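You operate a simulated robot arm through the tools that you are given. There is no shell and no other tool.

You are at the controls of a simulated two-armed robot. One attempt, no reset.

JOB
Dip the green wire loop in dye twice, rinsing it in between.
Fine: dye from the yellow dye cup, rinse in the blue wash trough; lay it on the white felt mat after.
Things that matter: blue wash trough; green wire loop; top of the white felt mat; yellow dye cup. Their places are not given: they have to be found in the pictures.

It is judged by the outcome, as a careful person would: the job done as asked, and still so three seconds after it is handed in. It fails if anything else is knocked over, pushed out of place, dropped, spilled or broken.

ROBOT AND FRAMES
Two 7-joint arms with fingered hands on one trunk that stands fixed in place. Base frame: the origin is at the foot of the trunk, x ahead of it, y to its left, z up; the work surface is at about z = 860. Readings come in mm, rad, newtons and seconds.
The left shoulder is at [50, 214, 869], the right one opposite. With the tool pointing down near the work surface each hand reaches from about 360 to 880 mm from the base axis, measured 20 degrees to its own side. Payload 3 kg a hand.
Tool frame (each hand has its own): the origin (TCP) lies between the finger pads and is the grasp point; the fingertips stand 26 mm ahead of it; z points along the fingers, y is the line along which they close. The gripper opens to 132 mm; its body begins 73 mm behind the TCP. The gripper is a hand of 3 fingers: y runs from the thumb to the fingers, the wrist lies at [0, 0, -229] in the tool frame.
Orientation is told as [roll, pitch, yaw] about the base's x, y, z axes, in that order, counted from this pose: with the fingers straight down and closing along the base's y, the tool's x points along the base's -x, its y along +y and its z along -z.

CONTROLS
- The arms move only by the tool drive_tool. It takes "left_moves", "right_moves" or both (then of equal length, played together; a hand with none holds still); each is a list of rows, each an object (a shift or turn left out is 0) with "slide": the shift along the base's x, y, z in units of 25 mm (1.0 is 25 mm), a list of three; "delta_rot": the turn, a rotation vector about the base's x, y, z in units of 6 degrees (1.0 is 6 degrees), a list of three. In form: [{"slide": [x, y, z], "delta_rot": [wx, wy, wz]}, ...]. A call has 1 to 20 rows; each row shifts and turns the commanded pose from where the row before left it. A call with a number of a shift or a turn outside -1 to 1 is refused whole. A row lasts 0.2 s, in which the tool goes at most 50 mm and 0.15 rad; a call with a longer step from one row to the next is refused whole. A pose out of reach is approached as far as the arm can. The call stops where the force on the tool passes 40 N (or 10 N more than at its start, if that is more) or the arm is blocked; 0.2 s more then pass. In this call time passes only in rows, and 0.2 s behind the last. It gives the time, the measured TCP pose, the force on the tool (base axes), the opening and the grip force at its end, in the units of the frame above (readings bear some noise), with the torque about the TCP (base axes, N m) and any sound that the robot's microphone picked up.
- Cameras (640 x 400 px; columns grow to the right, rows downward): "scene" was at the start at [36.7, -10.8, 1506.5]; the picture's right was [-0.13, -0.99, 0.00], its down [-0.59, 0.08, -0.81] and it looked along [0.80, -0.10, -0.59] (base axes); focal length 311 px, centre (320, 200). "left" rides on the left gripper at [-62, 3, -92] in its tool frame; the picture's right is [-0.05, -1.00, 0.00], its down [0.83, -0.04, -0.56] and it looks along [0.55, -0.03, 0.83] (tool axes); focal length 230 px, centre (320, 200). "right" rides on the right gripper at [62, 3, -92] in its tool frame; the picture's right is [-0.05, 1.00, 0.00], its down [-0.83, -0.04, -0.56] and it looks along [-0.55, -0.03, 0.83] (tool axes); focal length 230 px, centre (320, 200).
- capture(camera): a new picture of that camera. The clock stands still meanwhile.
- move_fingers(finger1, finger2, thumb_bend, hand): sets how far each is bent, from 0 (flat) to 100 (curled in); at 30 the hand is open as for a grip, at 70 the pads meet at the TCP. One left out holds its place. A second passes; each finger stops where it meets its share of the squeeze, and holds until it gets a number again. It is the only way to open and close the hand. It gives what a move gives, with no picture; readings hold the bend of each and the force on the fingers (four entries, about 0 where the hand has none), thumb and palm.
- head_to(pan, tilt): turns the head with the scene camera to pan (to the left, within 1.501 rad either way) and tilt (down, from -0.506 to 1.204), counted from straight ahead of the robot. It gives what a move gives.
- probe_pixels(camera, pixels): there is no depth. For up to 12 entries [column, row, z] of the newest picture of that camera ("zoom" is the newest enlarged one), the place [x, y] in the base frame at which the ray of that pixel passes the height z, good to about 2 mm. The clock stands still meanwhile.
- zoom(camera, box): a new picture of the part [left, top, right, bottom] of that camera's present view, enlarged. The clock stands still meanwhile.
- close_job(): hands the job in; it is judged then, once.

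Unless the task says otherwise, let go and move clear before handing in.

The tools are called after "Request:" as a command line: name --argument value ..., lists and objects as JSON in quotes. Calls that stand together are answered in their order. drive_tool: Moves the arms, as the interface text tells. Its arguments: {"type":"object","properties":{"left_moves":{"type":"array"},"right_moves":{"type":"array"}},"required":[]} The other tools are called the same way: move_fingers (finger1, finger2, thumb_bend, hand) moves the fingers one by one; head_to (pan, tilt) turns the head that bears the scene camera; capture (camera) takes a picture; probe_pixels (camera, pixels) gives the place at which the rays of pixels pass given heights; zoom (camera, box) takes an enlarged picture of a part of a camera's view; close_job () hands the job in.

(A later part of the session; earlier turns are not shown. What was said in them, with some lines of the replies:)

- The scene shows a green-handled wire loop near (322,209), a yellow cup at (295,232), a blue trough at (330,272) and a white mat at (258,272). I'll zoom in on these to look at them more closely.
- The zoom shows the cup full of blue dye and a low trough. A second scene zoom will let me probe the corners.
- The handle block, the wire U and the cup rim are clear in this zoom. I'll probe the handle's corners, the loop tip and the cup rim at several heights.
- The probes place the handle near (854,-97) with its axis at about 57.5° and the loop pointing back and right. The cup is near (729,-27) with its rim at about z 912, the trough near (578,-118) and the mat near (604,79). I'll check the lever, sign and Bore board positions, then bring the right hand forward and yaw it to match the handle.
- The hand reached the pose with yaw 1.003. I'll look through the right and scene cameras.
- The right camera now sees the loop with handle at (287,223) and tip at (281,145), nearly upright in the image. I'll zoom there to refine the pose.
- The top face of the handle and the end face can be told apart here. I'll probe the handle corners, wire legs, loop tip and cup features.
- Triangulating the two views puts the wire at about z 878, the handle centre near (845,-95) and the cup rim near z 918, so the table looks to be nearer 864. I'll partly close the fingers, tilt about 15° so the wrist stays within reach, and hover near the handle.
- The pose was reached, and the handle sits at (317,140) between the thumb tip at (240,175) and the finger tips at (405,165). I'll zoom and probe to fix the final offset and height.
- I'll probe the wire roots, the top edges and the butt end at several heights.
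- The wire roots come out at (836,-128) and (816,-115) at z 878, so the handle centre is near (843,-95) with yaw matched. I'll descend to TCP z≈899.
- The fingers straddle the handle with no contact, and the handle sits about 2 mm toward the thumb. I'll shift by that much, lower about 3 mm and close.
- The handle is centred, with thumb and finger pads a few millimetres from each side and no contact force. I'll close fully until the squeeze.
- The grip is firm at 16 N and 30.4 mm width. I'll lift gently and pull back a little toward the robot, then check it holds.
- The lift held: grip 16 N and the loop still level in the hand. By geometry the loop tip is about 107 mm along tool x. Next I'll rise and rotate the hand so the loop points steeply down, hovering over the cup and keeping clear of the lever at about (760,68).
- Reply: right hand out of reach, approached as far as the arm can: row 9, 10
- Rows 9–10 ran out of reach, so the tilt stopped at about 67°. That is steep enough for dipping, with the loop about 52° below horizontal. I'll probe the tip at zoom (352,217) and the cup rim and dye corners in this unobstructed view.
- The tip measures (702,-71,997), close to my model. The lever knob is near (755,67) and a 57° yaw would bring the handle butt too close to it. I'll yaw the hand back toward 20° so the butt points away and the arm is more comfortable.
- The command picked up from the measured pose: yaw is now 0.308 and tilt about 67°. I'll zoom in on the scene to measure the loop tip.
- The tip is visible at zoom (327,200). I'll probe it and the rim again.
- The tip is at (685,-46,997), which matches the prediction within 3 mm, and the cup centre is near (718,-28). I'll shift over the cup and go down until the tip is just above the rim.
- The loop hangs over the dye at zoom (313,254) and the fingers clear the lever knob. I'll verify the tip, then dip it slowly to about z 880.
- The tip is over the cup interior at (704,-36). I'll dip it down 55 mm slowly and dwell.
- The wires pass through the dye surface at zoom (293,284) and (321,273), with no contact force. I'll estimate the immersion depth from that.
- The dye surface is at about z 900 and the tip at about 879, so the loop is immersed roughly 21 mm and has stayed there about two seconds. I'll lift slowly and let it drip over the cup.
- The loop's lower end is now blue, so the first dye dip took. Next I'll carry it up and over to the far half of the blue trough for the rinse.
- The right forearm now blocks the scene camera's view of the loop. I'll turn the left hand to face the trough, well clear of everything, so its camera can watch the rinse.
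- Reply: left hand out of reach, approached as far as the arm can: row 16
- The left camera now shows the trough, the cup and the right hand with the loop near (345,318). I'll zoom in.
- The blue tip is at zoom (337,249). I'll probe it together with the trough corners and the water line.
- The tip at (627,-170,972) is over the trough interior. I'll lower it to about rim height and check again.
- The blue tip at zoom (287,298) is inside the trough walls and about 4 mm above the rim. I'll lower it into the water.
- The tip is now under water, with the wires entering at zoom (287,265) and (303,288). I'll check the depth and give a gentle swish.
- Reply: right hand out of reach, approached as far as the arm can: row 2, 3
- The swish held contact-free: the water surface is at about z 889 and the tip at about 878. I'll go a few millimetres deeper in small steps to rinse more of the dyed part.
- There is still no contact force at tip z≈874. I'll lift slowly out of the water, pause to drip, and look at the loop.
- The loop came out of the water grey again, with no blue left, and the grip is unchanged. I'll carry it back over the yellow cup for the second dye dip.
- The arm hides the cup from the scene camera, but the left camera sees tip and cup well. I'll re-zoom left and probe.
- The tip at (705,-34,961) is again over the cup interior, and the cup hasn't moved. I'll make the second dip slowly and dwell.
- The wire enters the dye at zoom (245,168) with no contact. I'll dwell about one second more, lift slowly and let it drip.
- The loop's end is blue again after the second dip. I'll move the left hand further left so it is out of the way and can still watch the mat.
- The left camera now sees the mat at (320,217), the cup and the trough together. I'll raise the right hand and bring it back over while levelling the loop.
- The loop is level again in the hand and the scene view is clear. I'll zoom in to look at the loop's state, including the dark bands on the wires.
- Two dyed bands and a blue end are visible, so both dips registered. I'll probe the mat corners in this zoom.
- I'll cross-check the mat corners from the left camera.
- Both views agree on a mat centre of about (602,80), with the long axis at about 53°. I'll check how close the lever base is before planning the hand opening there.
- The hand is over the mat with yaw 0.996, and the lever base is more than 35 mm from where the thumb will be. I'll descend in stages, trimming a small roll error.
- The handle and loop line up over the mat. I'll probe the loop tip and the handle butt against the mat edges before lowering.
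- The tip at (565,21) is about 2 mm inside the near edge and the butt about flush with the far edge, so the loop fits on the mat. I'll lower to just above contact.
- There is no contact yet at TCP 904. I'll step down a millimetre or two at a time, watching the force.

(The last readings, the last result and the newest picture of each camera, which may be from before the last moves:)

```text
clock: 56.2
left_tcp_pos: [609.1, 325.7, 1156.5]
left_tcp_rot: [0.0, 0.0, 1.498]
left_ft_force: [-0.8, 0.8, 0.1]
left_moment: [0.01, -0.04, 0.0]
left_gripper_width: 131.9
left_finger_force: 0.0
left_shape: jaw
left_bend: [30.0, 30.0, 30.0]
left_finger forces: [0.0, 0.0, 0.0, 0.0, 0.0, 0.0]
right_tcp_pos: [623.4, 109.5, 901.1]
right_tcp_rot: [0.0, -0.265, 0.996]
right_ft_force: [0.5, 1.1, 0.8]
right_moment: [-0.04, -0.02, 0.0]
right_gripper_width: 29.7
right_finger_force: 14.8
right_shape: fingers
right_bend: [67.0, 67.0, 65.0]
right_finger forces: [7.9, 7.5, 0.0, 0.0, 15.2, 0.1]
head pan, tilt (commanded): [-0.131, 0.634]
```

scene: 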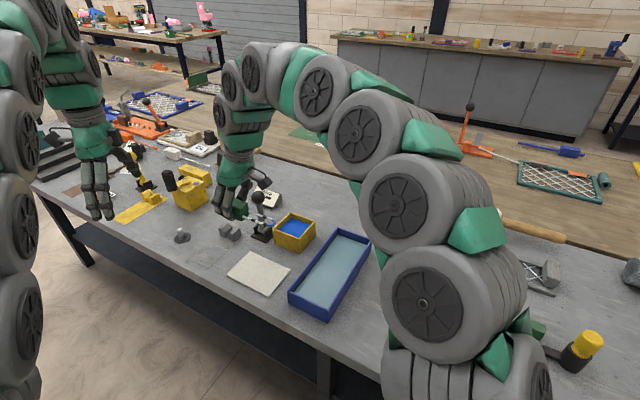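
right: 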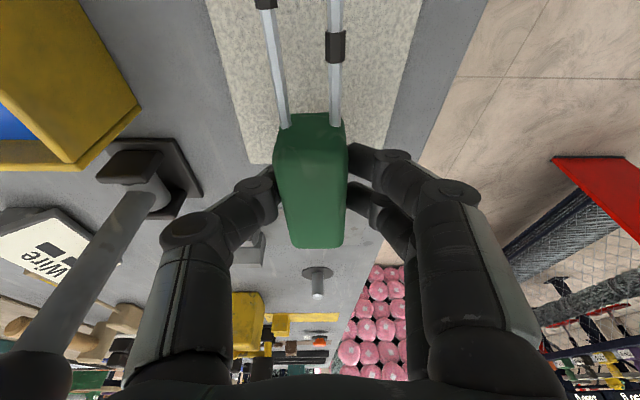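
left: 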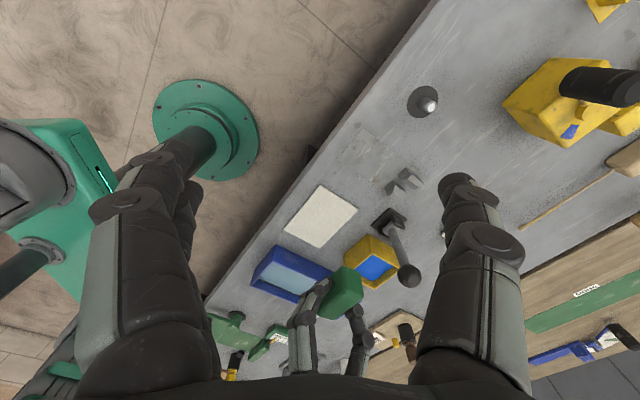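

The vertical force is creeping from -0.9 to +0.8 N, which suggests contact is near. I'll take one more small step.

Request:
drive_tool --right_moves '[{"slide": [0, 0, -0.04]}, {"slide": [0, 0, 0]}]'

Request:
zoom --camera "scene" --box '[220, 230, 300, 290]'

Request:
capture --camera "right"

```text
clock: 56.8
left_tcp_pos: [608.8, 324.1, 1156.1]
left_tcp_rot: [-0.002, 0.002, 1.498]
left_ft_force: [0.6, -0.2, 0.4]
left_moment: [0.01, 0.02, -0.01]
left_gripper_width: 131.7
left_finger_force: 0.0
left_shape: jaw
left_bend: [30.0, 30.0, 30.0]
left_finger forces: [0.0, 0.1, 0.0, 0.0, 0.1, 0.0]
right_tcp_pos: [622.9, 109.5, 901.1]
right_tcp_rot: [0.0, -0.266, 0.995]
right_ft_force: [-0.1, 0.3, 5.5]
right_moment: [-0.1, -0.12, 0.02]
right_gripper_width: 29.2
right_finger_force: 16.6
right_shape: fingers
right_bend: [67.0, 67.0, 65.0]
right_finger forces: [8.3, 8.3, 0.0, 0.1, 16.6, 0.0]
head pan, tilt (commanded): [-0.131, 0.634]
```

```text
6.67 times, centred on (260, 260) of scene
```

zoom: 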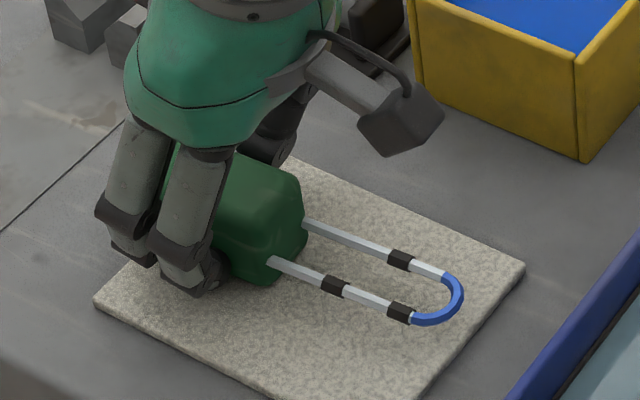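

```text
taken
```

right: 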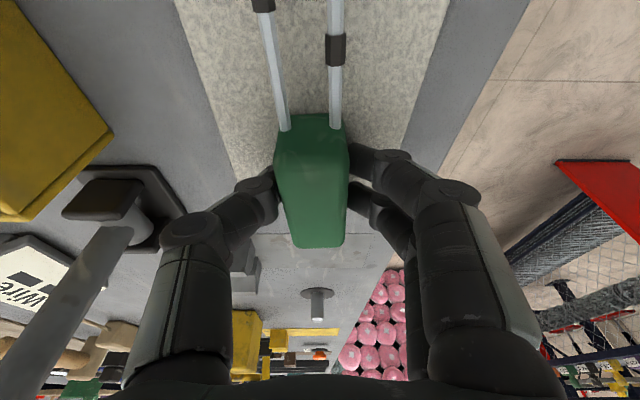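

Contact is confirmed at 5.5 N upward with the handle on the mat. I'll ease the preload by half a millimetre and open the fingers gradually.

Request:
drive_tool --right_moves '[{"slide": [0, 0, 0.02]}, {"slide": [0, 0, 0]}]'

Request:
move_fingers --hand "right" --finger1 60 --finger2 60 --thumb_bend 59

Request:
capture --camera "right"

```text
clock: 57.4
left_tcp_pos: [609.0, 326.1, 1156.7]
left_tcp_rot: [-0.001, 0.001, 1.498]
left_ft_force: [-0.6, 0.2, 0.6]
left_moment: [0.0, -0.03, -0.02]
left_gripper_width: 131.4
left_finger_force: 0.1
left_shape: jaw
left_bend: [30.0, 30.0, 30.0]
left_finger forces: [0.0, 0.0, 0.0, 0.0, 0.1, 0.0]
right_tcp_pos: [622.3, 109.1, 900.4]
right_tcp_rot: [0.0, -0.267, 0.995]
right_ft_force: [1.4, 0.1, 1.3]
right_moment: [-0.09, -0.06, 0.0]
right_gripper_width: 29.7
right_finger_force: 15.8
right_shape: fingers
right_bend: [67.0, 67.0, 65.0]
right_finger forces: [8.2, 7.9, 0.0, 0.1, 16.4, 0.0]
head pan, tilt (commanded): [-0.131, 0.634]
```

```text
clock: 58.4
left_tcp_pos: [608.2, 323.0, 1156.1]
left_tcp_rot: [0.001, 0.001, 1.498]
left_ft_force: [-0.4, -0.3, -0.2]
left_moment: [0.04, 0.04, 0.0]
left_gripper_width: 131.8
left_finger_force: 0.1
left_shape: jaw
left_bend: [30.0, 30.0, 30.0]
left_finger forces: [0.0, 0.1, 0.0, 0.0, 0.0, 0.0]
right_tcp_pos: [621.6, 110.8, 901.1]
right_tcp_rot: [0.002, -0.266, 0.996]
right_ft_force: [0.1, -0.5, -0.1]
right_moment: [-0.02, -0.01, -0.01]
right_gripper_width: 36.3
right_finger_force: 0.6
right_shape: fingers
right_bend: [60.0, 60.0, 59.0]
right_finger forces: [0.1, 0.0, 0.0, 0.1, 0.1, 0.0]
head pan, tilt (commanded): [-0.131, 0.634]
```

```text
taken
```

right: 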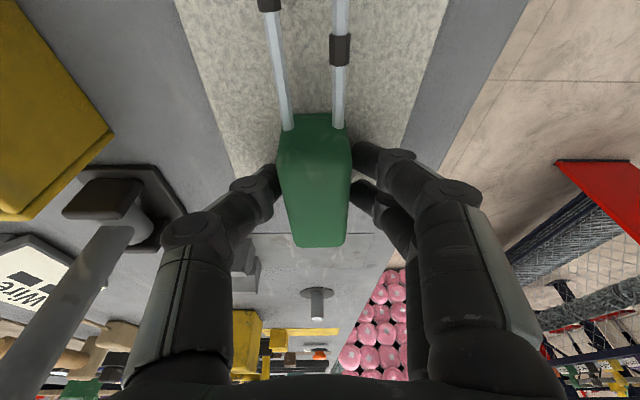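

The grip force is zero and the handle sits free on the mat. I'll open a bit further to 50, staying clear of the lever base, and check.

Request:
move_fingers --hand "right" --finger1 49 --finger2 49 --thumb_bend 49

Request:
capture --camera "right"

Request:
zoom --camera "scene" --box '[210, 210, 310, 290]'

```text
clock: 59.4
left_tcp_pos: [607.3, 323.9, 1156.6]
left_tcp_rot: [0.001, 0.001, 1.5]
left_ft_force: [0.3, 0.7, 0.4]
left_moment: [-0.01, -0.01, 0.0]
left_gripper_width: 131.9
left_finger_force: 0.1
left_shape: jaw
left_bend: [30.0, 30.0, 30.0]
left_finger forces: [0.1, 0.0, 0.1, 0.0, 0.0, 0.0]
right_tcp_pos: [623.4, 109.6, 901.1]
right_tcp_rot: [-0.001, -0.267, 0.997]
right_ft_force: [2.8, 0.4, 12.5]
right_moment: [0.22, 0.33, -0.03]
right_gripper_width: 65.5
right_finger_force: 5.9
right_shape: fingers
right_bend: [53.0, 49.0, 49.0]
right_finger forces: [12.1, 0.1, 0.0, 0.0, 0.0, 0.0]
head pan, tilt (commanded): [-0.131, 0.634]
```

```text
taken
```

right: 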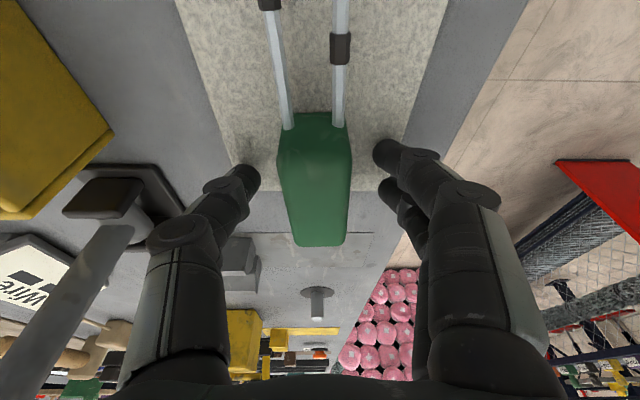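

```text
5.00 times, centred on (260, 250) of scene
```

zoom: 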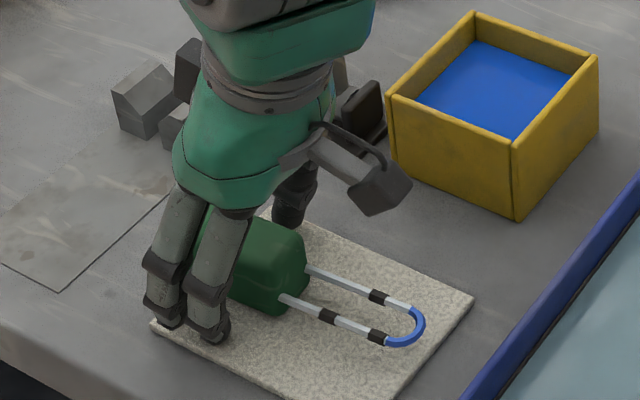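

Finger 1's tip lightly presses the mat, as opening lowered it, but the handle is clear with wide gaps. I'll lift straight up, gently first.

Request:
drive_tool --right_moves '[{"slide": [0, 0, 0.06]}, {"slide": [0, 0, 0.12]}, {"slide": [0, 0, 0.25]}, {"slide": [0, 0, 0.4]}, {"slide": [0, 0, 0.6]}, {"slide": [0, 0, 0.8]}, {"slide": [0, 0, 0.8]}, {"slide": [0, 0, 0.8]}, {"slide": [0, 0, 0.8]}]'

Request:
zoom --camera "scene" --box '[200, 190, 340, 310]'

Request:
capture --camera "right"

Request:
zoom --camera "left" --box '[240, 160, 420, 300]'

```text
clock: 61.4
left_tcp_pos: [608.3, 324.7, 1156.8]
left_tcp_rot: [0.001, 0.001, 1.497]
left_ft_force: [0.2, -0.3, 0.4]
left_moment: [-0.01, -0.03, 0.0]
left_gripper_width: 131.9
left_finger_force: 0.1
left_shape: jaw
left_bend: [30.0, 30.0, 30.0]
left_finger forces: [0.0, 0.0, 0.0, 0.0, 0.1, 0.0]
right_tcp_pos: [623.6, 109.2, 1016.6]
right_tcp_rot: [0.001, -0.263, 0.997]
right_ft_force: [0.4, -0.6, -0.7]
right_moment: [0.02, -0.03, -0.01]
right_gripper_width: 70.5
right_finger_force: 0.0
right_shape: fingers
right_bend: [49.0, 49.0, 49.0]
right_finger forces: [0.1, 0.1, 0.1, 0.0, 0.0, 0.0]
head pan, tilt (commanded): [-0.131, 0.634]
```

```text
3.33 times, centred on (270, 250) of scene
```

zoom: 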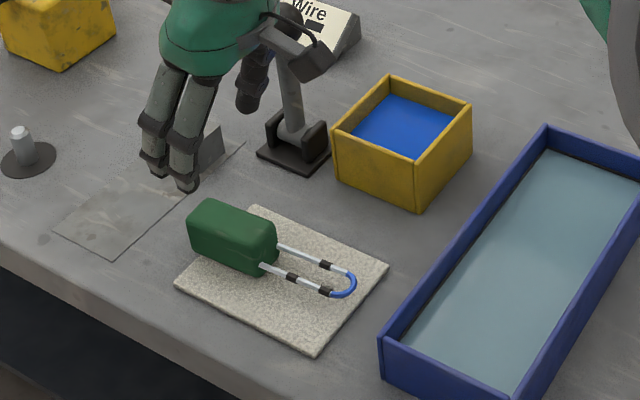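

```text
taken
```

right: 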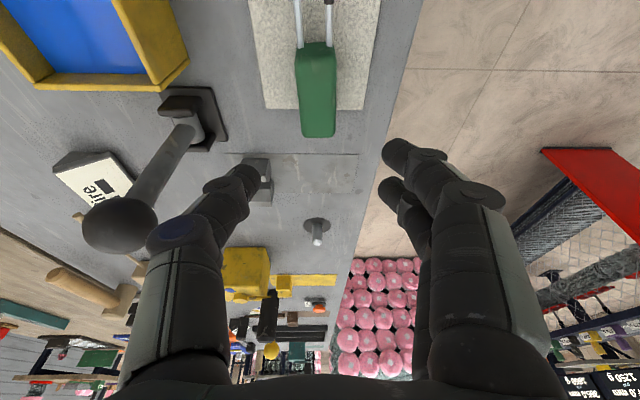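

```text
2.86 times, centred on (330, 230) of left
```

zoom: 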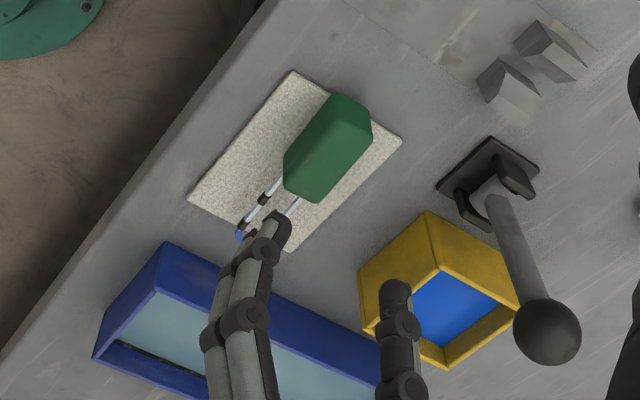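

The loop lies on the mat with its blue end within the edge. I'll measure how well it sits by probing the tip, the wire roots and the butt end.

Request:
zoom --camera "scene" --box '[215, 225, 295, 285]'

```text
6.67 times, centred on (255, 255) of scene
```

zoom: 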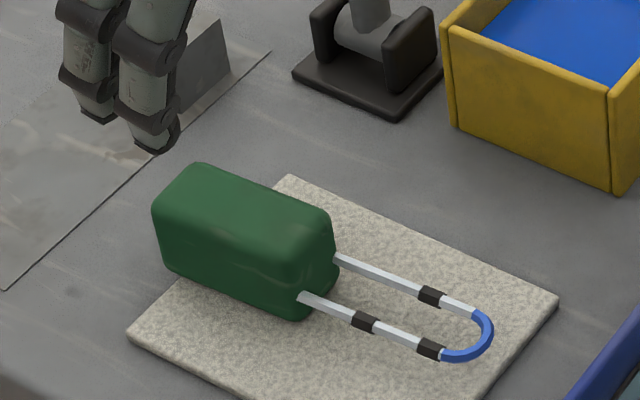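

The butt's lower corner at (167,272) looks slightly past the mat edge near (190,272). I'll probe to measure the overhang.

Request:
probe_pixels --camera "zoom" --pixels '[[167, 272, 870], [190, 272, 868], [290, 175, 868], [128, 333, 868], [558, 298, 868], [300, 319, 870], [492, 340, 881], [462, 361, 881], [335, 258, 884], [300, 296, 884], [335, 285, 870], [486, 352, 881]]'

```text
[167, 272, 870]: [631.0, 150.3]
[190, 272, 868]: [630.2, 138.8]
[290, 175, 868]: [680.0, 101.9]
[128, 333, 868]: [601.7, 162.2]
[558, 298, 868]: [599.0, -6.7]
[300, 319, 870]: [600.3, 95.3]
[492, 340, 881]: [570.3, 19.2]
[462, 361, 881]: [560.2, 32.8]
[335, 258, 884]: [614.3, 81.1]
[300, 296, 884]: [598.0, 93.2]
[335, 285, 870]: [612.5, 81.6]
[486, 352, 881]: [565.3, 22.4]
```

The loop rests stably on the mat: the tip is 2.5 mm inside, the handle overhangs the far edge by a few millimetres because the piece is longer than the mat, and the mat hasn't moved. I'll take the right hand up and clear to its own side.

Request:
drive_tool --right_moves '[{"slide": [0, 0, 0.9]}, {"slide": [0, 0, 0.9]}, {"slide": [0, 0, 0.9]}, {"slide": [0, 0, 0.9]}, {"slide": [0, 0, 0.9]}, {"slide": [-0.3, -0.9, 0.1], "delta_rot": [0, 0, -0.8]}, {"slide": [-0.3, -0.9, 0.1], "delta_rot": [0, 0, -0.8]}, {"slide": [-0.3, -0.9, 0.1], "delta_rot": [0, 0, -0.8]}, {"slide": [-0.3, -0.9, 0.1], "delta_rot": [0, 0, -0.8]}, {"slide": [-0.3, -0.9, 0.1], "delta_rot": [0, 0, -0.8]}, {"slide": [-0.3, -0.9, 0.1], "delta_rot": [0, 0, -0.8]}, {"slide": [-0.3, -0.9, 0.1], "delta_rot": [0, 0, -0.8]}, {"slide": [-0.3, -0.9, 0.1], "delta_rot": [0, 0, -0.8]}, {"slide": [-0.3, -0.9, 0.1], "delta_rot": [0, 0, -0.8]}, {"slide": [-0.3, -0.9, 0.1], "delta_rot": [0, 0, -0.8]}, {"slide": [-0.3, -0.9, 0.1], "delta_rot": [0, 0, -0.8]}, {"slide": [-0.3, -0.9, 0.1], "delta_rot": [0, 0, -0.8]}]'

Request:
capture --camera "scene"

Request:
capture --camera "left"

Request:
zoom --camera "scene" --box '[200, 180, 390, 320]'

```text
clock: 65.0
left_tcp_pos: [609.0, 324.6, 1156.3]
left_tcp_rot: [0.0, 0.002, 1.499]
left_ft_force: [-0.2, 0.5, -0.6]
left_moment: [-0.04, 0.0, 0.0]
left_gripper_width: 132.1
left_finger_force: 0.0
left_shape: jaw
left_bend: [30.0, 30.0, 30.0]
left_finger forces: [0.1, 0.0, 0.0, 0.0, 0.0, 0.0]
right_tcp_pos: [532.6, -160.3, 1159.1]
right_tcp_rot: [0.0, -0.265, -0.01]
right_ft_force: [0.3, 0.6, 0.0]
right_moment: [0.0, 0.01, 0.0]
right_gripper_width: 70.3
right_finger_force: 0.0
right_shape: fingers
right_bend: [49.0, 49.0, 49.0]
right_finger forces: [0.1, 0.1, 0.0, 0.0, 0.0, 0.0]
head pan, tilt (commanded): [-0.131, 0.634]
```

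```text
taken
```

scene: 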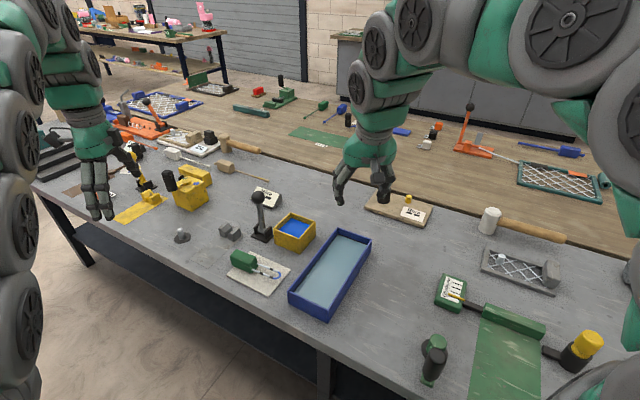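

```text
taken
```

left: 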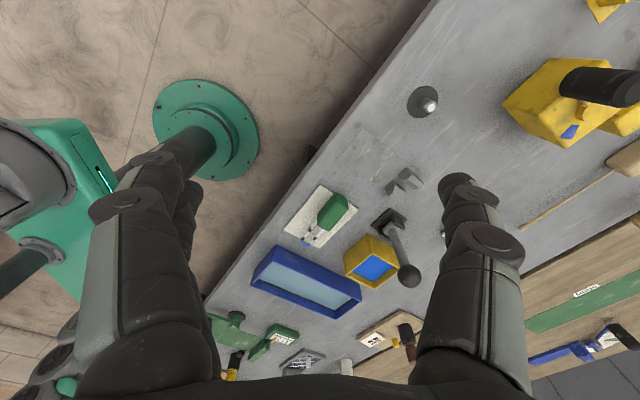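

```text
2.86 times, centred on (295, 250) of scene
```

zoom: 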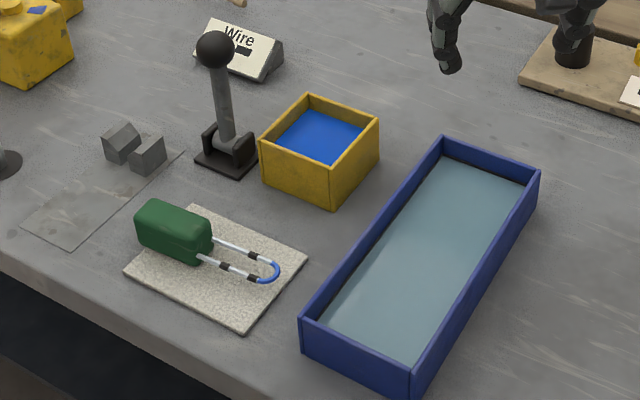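

Everything else stands where it was, and both hands are clear. I'll take one last look from the left camera at how the piece sits.

Request:
zoom --camera "left" --box '[270, 170, 370, 260]'

Request:
zoom --camera "scene" --box '[215, 235, 305, 305]'

```text
4.44 times, centred on (320, 215) of left
```

zoom: 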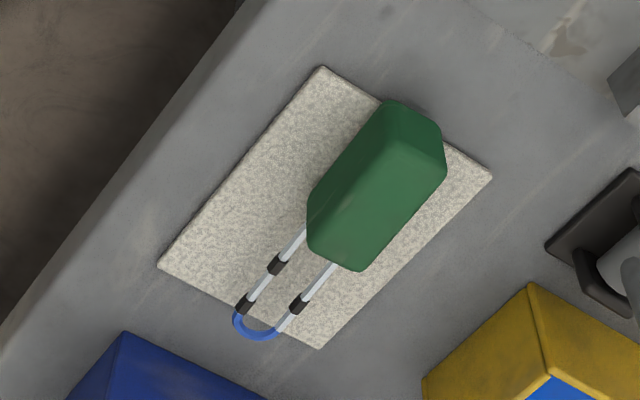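

```text
5.71 times, centred on (260, 270) of scene
```

zoom: 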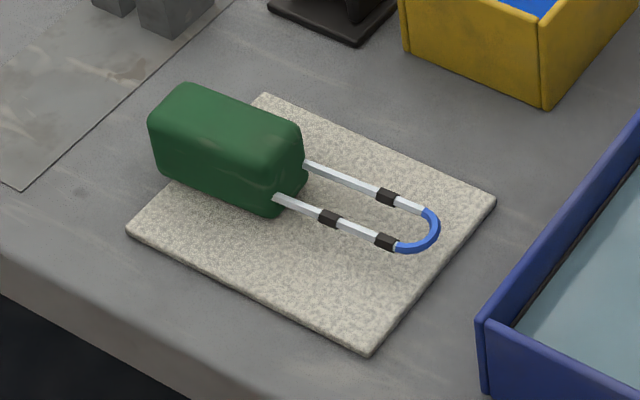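

The loop lies flat and stable on the white mat with its blue end dyed. The cup, trough and everything else are in place, and the hands are empty and clear. I'm handing in the job.

Request:
close_job

```text
The job is handed in.
```

The green wire loop was dipped in the yellow cup, rinsed in the blue trough, dipped in the yellow cup again, and laid on the white felt mat. I handed the job in after that.

- **First dip:** the loop's end went about 21 mm into the dye for roughly two seconds and came out blue.
- **Rinse:** the end went 10 to 15 mm under the water with a small swish, and came out with no blue left.
- **Second dip:** same depth as the first. The end came out blue again, with dark bands on the wires that were not there after the first dip.
- **Laid on the mat:** the piece lies stable on the mat. It is slightly longer than the mat, so the handle sticks out about 9 mm past one edge. The blue tip is about 2.5 mm inside the other edge.

One fingertip pressed lightly on the mat while letting go, but the mat did not move. In the last pictures the cup, trough, lever and everything else were where they started. Both hands were empty and clear.
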